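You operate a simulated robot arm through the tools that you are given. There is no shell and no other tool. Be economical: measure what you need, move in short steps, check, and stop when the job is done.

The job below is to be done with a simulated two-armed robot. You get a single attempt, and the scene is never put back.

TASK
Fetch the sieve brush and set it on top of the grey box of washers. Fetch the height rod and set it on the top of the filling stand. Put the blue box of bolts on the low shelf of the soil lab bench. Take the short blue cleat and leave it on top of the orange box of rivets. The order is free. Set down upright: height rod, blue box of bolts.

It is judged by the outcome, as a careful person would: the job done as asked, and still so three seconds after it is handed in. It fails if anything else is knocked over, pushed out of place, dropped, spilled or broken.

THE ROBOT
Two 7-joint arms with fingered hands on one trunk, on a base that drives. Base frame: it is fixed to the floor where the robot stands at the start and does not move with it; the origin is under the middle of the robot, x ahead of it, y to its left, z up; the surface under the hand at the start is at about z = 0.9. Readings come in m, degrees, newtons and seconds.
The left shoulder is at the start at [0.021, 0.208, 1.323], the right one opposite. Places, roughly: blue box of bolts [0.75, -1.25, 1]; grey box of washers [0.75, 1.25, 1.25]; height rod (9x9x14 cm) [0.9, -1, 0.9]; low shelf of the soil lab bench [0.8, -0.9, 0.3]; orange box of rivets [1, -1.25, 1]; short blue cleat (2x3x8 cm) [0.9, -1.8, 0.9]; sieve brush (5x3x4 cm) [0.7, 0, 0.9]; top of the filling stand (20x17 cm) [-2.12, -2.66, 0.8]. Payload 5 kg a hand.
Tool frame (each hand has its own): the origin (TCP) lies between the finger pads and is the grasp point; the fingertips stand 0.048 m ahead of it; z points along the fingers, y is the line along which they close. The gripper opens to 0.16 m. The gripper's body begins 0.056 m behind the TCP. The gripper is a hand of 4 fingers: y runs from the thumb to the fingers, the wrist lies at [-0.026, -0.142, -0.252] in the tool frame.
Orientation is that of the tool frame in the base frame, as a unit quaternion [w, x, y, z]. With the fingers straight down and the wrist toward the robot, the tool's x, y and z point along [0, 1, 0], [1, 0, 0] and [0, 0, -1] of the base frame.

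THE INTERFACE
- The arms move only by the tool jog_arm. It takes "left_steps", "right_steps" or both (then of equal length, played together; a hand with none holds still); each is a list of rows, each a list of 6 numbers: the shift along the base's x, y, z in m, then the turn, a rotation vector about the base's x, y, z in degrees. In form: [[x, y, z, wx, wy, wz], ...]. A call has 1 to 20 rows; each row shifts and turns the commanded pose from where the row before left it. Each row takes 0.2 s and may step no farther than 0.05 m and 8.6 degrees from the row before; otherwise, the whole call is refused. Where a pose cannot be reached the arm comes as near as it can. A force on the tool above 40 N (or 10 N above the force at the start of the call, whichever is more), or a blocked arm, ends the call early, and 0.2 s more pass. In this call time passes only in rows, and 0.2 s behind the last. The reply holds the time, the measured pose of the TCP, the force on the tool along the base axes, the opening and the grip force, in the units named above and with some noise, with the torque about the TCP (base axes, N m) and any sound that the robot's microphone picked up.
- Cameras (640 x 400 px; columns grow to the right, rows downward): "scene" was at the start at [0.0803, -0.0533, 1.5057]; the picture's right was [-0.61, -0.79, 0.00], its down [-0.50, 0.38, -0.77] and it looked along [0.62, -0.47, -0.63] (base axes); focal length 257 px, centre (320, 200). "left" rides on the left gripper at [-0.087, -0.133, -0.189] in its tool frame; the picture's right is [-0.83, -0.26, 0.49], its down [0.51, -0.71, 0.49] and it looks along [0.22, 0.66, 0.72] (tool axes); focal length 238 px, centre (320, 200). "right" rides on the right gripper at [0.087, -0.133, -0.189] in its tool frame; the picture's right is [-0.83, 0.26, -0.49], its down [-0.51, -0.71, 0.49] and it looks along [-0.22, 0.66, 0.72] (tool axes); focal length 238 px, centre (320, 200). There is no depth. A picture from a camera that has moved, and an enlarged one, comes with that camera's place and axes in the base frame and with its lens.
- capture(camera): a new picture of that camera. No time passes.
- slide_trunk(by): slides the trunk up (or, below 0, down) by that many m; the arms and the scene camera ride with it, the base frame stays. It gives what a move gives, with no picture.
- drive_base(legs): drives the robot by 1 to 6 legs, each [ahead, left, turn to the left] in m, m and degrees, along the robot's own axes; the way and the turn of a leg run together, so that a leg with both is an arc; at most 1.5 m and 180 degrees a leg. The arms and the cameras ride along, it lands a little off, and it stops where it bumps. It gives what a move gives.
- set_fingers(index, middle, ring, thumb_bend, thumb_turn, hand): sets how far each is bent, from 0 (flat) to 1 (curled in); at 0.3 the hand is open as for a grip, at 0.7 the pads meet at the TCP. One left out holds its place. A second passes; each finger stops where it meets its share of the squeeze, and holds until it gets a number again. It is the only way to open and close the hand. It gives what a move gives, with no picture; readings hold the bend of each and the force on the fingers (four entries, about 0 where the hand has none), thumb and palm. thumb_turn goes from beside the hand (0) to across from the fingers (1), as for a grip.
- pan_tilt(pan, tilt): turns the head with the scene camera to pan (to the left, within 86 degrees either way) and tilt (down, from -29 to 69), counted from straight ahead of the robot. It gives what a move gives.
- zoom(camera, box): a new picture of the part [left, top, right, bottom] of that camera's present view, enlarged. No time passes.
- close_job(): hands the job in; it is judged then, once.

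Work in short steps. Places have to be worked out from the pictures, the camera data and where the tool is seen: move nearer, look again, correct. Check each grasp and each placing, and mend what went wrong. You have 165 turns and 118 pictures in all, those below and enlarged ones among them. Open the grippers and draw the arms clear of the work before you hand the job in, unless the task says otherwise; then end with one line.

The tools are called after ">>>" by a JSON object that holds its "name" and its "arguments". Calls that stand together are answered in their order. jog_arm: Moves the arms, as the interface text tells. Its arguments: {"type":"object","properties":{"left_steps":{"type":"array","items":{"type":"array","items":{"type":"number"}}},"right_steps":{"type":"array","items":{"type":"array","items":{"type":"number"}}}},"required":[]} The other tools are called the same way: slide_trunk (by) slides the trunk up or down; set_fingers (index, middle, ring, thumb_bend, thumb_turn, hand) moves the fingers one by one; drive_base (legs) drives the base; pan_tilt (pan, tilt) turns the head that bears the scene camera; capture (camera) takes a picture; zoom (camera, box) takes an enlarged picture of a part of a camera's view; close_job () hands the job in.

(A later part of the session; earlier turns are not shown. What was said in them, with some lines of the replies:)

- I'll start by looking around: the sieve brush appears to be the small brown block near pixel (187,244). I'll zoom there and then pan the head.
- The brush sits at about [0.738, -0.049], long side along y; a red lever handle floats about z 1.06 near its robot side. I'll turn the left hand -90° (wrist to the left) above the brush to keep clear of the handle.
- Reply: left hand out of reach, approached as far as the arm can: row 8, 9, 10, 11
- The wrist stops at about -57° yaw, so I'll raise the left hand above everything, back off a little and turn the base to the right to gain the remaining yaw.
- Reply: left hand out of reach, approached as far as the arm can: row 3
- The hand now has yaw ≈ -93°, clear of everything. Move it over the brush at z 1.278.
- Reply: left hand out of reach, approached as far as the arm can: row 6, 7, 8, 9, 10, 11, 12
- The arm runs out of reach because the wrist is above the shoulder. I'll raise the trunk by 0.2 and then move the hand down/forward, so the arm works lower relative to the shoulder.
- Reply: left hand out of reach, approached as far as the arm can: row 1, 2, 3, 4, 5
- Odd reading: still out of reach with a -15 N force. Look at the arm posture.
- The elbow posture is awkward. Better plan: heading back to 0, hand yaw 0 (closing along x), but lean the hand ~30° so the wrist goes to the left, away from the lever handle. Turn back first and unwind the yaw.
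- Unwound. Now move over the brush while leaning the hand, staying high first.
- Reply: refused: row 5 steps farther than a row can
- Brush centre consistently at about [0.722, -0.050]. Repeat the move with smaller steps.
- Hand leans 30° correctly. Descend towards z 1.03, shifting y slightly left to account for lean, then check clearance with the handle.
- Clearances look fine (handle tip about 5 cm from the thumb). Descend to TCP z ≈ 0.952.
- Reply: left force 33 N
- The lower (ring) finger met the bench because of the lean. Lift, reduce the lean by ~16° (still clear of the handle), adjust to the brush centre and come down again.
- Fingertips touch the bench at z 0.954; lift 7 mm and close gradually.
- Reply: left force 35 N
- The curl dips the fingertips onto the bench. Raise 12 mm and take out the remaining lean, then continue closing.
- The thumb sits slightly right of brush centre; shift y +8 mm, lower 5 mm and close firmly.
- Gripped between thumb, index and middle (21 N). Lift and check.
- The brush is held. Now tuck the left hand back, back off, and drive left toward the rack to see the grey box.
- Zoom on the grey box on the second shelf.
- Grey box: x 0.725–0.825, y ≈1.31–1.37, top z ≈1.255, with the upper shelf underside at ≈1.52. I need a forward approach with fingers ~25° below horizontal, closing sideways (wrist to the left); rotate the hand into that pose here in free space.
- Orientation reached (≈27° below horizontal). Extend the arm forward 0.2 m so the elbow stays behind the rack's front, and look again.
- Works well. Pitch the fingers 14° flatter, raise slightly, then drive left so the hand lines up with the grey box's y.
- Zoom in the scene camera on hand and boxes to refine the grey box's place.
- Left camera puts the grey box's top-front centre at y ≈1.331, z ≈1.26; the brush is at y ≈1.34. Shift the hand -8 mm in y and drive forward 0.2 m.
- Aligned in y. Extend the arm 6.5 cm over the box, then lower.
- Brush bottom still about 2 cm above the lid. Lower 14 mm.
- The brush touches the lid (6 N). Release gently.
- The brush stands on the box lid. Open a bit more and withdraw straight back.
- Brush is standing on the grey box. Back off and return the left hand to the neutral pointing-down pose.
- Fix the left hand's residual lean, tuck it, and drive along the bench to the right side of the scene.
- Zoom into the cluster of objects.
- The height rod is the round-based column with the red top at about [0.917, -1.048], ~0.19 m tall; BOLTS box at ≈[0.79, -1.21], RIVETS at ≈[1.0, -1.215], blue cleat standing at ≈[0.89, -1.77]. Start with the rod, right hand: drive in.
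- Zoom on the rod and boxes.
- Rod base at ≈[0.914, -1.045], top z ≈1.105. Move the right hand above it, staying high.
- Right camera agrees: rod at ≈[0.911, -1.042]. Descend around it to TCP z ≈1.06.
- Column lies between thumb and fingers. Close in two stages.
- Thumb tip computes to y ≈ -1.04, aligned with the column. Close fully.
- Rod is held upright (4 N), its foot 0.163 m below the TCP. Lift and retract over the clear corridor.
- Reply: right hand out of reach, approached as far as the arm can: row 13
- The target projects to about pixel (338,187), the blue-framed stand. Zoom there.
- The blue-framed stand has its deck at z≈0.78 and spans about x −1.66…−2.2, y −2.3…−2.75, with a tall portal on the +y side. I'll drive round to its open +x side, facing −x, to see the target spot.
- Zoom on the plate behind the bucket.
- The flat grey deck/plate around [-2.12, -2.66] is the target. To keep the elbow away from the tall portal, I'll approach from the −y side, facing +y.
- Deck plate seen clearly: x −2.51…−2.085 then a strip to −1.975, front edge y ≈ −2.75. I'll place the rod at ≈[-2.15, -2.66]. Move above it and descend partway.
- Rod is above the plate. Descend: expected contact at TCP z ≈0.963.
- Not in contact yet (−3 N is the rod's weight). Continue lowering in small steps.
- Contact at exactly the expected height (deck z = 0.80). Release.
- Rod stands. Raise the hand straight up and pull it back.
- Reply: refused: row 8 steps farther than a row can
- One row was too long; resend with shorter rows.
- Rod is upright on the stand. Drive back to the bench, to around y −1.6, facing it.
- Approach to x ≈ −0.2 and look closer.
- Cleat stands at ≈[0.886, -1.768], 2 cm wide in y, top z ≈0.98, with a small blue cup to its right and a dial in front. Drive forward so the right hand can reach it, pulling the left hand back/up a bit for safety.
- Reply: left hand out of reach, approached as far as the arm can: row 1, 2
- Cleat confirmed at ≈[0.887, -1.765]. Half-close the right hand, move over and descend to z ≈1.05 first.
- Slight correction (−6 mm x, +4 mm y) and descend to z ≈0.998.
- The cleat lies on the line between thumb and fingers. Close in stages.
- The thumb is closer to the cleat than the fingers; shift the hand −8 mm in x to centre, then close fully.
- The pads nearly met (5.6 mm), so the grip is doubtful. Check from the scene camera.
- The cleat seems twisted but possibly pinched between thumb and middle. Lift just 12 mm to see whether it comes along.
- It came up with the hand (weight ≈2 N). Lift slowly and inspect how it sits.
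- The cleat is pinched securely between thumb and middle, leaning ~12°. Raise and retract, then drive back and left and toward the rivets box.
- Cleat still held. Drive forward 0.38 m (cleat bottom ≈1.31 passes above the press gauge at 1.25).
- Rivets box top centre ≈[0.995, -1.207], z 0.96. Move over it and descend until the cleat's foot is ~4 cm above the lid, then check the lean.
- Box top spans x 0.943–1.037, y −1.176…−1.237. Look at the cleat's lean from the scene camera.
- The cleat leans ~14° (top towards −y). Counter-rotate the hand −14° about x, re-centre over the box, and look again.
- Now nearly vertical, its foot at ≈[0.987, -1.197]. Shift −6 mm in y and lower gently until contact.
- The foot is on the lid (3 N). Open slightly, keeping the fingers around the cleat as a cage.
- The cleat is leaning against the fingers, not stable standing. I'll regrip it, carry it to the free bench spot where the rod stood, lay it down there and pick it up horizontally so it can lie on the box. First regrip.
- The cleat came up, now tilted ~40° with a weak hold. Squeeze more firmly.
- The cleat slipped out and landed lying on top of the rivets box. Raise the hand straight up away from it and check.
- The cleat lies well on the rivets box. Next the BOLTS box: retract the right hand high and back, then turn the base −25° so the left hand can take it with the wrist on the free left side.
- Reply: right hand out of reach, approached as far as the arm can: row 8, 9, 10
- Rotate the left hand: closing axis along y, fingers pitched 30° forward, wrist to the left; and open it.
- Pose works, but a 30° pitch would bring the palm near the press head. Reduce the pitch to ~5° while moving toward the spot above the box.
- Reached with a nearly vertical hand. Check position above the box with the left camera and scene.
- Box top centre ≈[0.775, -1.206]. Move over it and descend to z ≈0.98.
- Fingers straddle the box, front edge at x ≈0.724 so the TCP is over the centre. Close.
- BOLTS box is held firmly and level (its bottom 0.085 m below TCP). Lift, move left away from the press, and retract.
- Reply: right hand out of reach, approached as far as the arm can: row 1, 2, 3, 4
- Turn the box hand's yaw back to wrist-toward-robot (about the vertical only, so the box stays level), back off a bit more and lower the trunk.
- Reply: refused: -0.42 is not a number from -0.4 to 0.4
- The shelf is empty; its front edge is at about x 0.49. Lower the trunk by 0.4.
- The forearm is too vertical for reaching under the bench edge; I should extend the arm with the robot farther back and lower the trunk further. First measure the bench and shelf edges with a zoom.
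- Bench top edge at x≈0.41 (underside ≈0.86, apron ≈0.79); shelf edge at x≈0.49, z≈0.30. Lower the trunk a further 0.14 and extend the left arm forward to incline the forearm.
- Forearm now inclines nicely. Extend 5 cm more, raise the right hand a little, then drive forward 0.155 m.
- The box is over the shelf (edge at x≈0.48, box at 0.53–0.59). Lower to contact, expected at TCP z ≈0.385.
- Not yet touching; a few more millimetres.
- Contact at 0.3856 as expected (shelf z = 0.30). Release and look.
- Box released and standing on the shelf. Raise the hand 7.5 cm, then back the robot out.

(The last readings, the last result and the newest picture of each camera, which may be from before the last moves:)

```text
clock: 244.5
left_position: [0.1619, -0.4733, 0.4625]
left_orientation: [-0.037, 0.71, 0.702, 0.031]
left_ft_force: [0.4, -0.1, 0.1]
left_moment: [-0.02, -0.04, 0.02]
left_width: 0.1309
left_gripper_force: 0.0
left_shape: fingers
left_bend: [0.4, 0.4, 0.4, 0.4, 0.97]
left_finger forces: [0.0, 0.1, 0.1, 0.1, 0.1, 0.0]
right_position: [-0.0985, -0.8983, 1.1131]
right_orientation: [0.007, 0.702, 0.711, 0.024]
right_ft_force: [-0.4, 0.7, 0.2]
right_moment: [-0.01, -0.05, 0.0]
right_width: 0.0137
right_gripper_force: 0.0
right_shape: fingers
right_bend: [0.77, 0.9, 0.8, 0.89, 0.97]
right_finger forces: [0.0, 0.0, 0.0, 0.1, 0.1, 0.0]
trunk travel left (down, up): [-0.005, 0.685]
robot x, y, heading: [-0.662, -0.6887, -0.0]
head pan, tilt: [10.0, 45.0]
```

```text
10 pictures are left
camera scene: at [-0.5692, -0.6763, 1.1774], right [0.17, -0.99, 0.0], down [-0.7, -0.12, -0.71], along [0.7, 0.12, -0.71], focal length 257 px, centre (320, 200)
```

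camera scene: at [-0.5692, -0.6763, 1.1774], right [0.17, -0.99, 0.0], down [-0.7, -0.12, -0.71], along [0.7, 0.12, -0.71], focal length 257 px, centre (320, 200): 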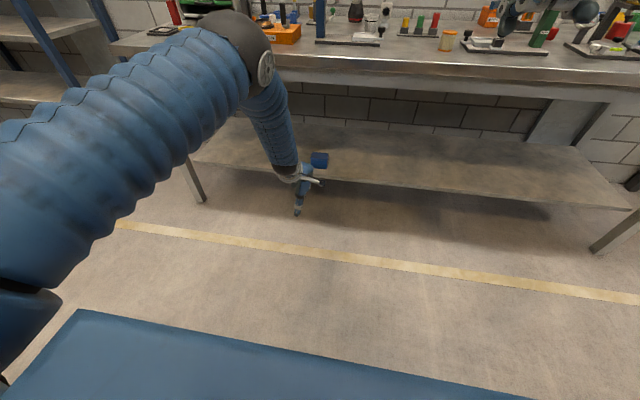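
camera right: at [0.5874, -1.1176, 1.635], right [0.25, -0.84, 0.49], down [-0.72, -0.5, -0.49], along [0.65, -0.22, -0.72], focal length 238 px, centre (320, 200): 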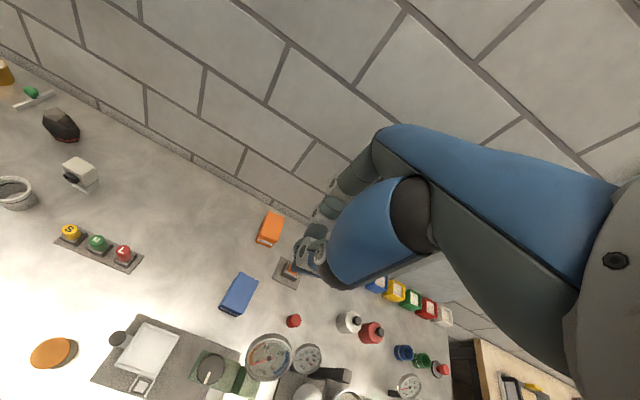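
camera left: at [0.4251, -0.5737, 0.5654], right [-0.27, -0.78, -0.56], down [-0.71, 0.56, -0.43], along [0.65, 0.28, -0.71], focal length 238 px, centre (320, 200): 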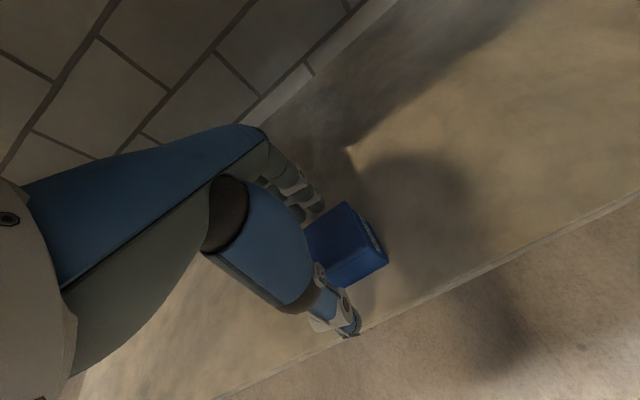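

Box is on the shelf. Open the right hand, raise the trunk and verify the results from here.

>>> {"name": "zoom", "arguments": {"camera": "scene", "box": [270, 120, 370, 220]}}

>>> {"name": "set_fingers", "arguments": {"hand": "right", "index": 0.3, "middle": 0.3, "ring": 0.3, "thumb_bend": 0.3}}

>>> {"name": "slide_trunk", "arguments": {"by": 0.35}}

>>> {"name": "pan_tilt", "arguments": {"pan": -20, "tilt": 30}}

>>> {"name": "zoom", "arguments": {"camera": "scene", "box": [230, 100, 410, 240]}}

```text
4.00 times, centred on (320, 170) of scene
camera zoom: at [-0.5692, -0.6763, 1.1774], right [0.17, -0.99, 0.0], down [-0.7, -0.12, -0.71], along [0.7, 0.12, -0.71], focal length 1027 px, centre (320, 320)
```

zoom: 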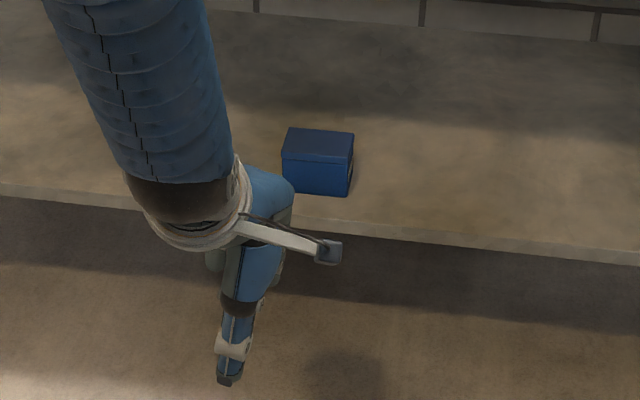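

```text
clock: 245.5
left_position: [0.1608, -0.474, 0.4614]
left_orientation: [-0.037, 0.71, 0.703, 0.03]
left_ft_force: [-0.5, -0.5, 1.1]
left_moment: [0.01, 0.0, 0.0]
left_width: 0.1305
left_gripper_force: 0.0
left_shape: fingers
left_bend: [0.4, 0.4, 0.4, 0.4, 0.97]
left_finger forces: [0.0, 0.0, 0.0, 0.0, 0.1, 0.0]
right_position: [-0.097, -0.8993, 1.1157]
right_orientation: [0.006, 0.702, 0.711, 0.023]
right_ft_force: [-0.3, -0.2, 0.4]
right_moment: [-0.01, -0.01, 0.0]
right_width: 0.1696
right_gripper_force: 0.2
right_shape: fingers
right_bend: [0.3, 0.3, 0.3, 0.3, 0.97]
right_finger forces: [0.0, 0.0, 0.0, 0.0, 0.1, 0.1]
trunk travel left (down, up): [-0.005, 0.685]
robot x, y, heading: [-0.6567, -0.6888, -0.2]
head pan, tilt: [10.0, 45.0]
```

```text
clock: 248.9
left_position: [0.161, -0.473, 0.8104]
left_orientation: [-0.036, 0.71, 0.703, 0.029]
left_ft_force: [0.2, 0.4, -0.7]
left_moment: [-0.04, 0.02, 0.02]
left_width: 0.1307
left_gripper_force: 0.1
left_shape: fingers
left_bend: [0.4, 0.4, 0.4, 0.4, 0.97]
left_finger forces: [0.0, 0.0, 0.1, 0.0, 0.0, 0.1]
right_position: [-0.0973, -0.8996, 1.4635]
right_orientation: [0.006, 0.702, 0.712, 0.024]
right_ft_force: [0.1, 0.6, 0.2]
right_moment: [0.04, -0.03, -0.03]
right_width: 0.17
right_gripper_force: 0.1
right_shape: fingers
right_bend: [0.3, 0.3, 0.3, 0.3, 0.97]
right_finger forces: [0.1, 0.1, 0.0, 0.1, 0.0, 0.0]
trunk travel left (down, up): [-0.355, 0.335]
robot x, y, heading: [-0.6608, -0.6872, -0.2]
head pan, tilt: [10.0, 45.0]
```

```text
clock: 249.9
left_position: [0.1598, -0.4729, 0.8117]
left_orientation: [-0.037, 0.71, 0.703, 0.031]
left_ft_force: [-0.2, 0.4, 1.1]
left_moment: [-0.01, -0.01, 0.01]
left_width: 0.131
left_gripper_force: 0.0
left_shape: fingers
left_bend: [0.4, 0.4, 0.4, 0.4, 0.97]
left_finger forces: [0.0, 0.1, 0.0, 0.0, 0.0, 0.0]
right_position: [-0.0973, -0.899, 1.4633]
right_orientation: [0.006, 0.703, 0.711, 0.023]
right_ft_force: [-0.2, -0.9, 0.1]
right_moment: [-0.02, -0.01, 0.02]
right_width: 0.1697
right_gripper_force: 0.0
right_shape: fingers
right_bend: [0.3, 0.3, 0.3, 0.3, 0.97]
right_finger forces: [0.1, 0.1, 0.0, 0.0, 0.0, 0.0]
trunk travel left (down, up): [-0.355, 0.335]
robot x, y, heading: [-0.6656, -0.6886, -0.5]
head pan, tilt: [-20.0, 30.0]
```

```text
2.86 times, centred on (320, 170) of scene
camera zoom: at [-0.5636, -0.7214, 1.5499], right [-0.34, -0.94, 0.0], down [-0.47, 0.17, -0.87], along [0.81, -0.3, -0.5], focal length 734 px, centre (320, 286)
```

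zoom: 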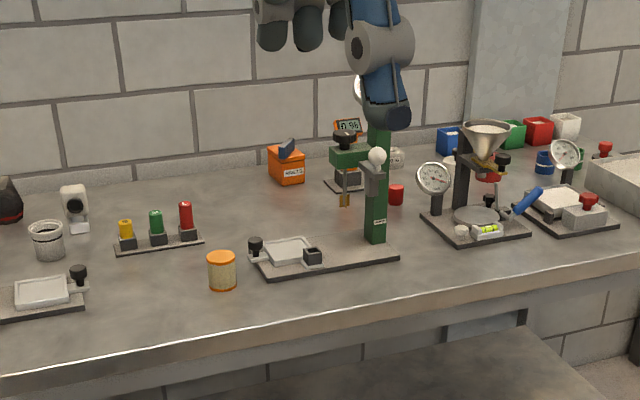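

The bolts box is upright on the shelf, the cleat lies on the rivets box, and nothing else was disturbed. One last glance at the brush.

>>> {"name": "pan_tilt", "arguments": {"pan": 56, "tilt": 10}}

>>> {"name": "capture", "arguments": {"camera": "scene"}}

```text
clock: 251.4
left_position: [0.1619, -0.4726, 0.811]
left_orientation: [-0.037, 0.71, 0.703, 0.03]
left_ft_force: [-0.1, 0.2, 0.4]
left_moment: [0.0, -0.01, 0.04]
left_width: 0.1311
left_gripper_force: 0.0
left_shape: fingers
left_bend: [0.4, 0.4, 0.4, 0.4, 0.97]
left_finger forces: [0.0, 0.0, 0.1, 0.1, 0.1, 0.0]
right_position: [-0.0975, -0.899, 1.4637]
right_orientation: [0.006, 0.703, 0.711, 0.024]
right_ft_force: [-0.5, 0.1, -0.5]
right_moment: [-0.02, -0.02, -0.02]
right_width: 0.1698
right_gripper_force: 0.0
right_shape: fingers
right_bend: [0.3, 0.3, 0.3, 0.3, 0.97]
right_finger forces: [0.0, 0.0, 0.1, 0.0, 0.1, 0.0]
trunk travel left (down, up): [-0.355, 0.335]
robot x, y, heading: [-0.6605, -0.6906, -0.0]
head pan, tilt: [56.0, 10.0]
```

```text
7 pictures are left
camera scene: at [-0.5962, -0.6134, 1.5823], right [0.83, -0.56, 0.0], down [-0.1, -0.14, -0.98], along [0.55, 0.81, -0.17], focal length 257 px, centre (320, 200)
```

scene: 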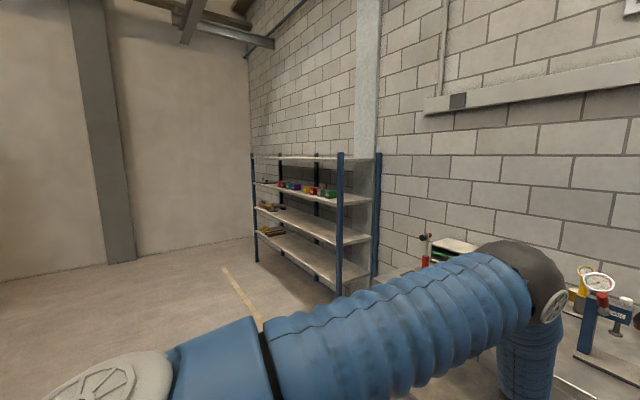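

>>> {"name": "zoom", "arguments": {"camera": "scene", "box": [270, 165, 350, 215]}}

```text
8.00 times, centred on (310, 190) of scene
camera zoom: at [-0.5962, -0.6134, 1.5823], right [0.83, -0.56, 0.0], down [-0.1, -0.14, -0.98], along [0.55, 0.81, -0.17], focal length 2054 px, centre (400, 280)
```

zoom: 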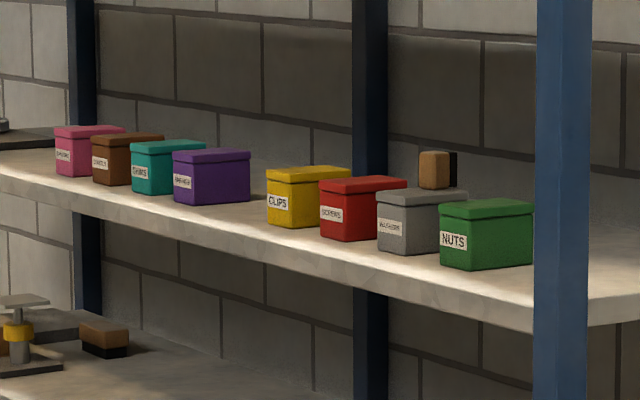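

All four items are placed, both hands are open, and the arms are clear of the work. Handing in.

>>> {"name": "close_job", "arguments": {}}

```text
The job is handed in.
```

All four items are in place and the job is handed in: the brush is on the grey washers box, the height rod is upright on the filling stand, the blue bolts box is upright on the low shelf, and the short blue cleat is lying on the orange rivets box after slipping from the hand onto its lid.
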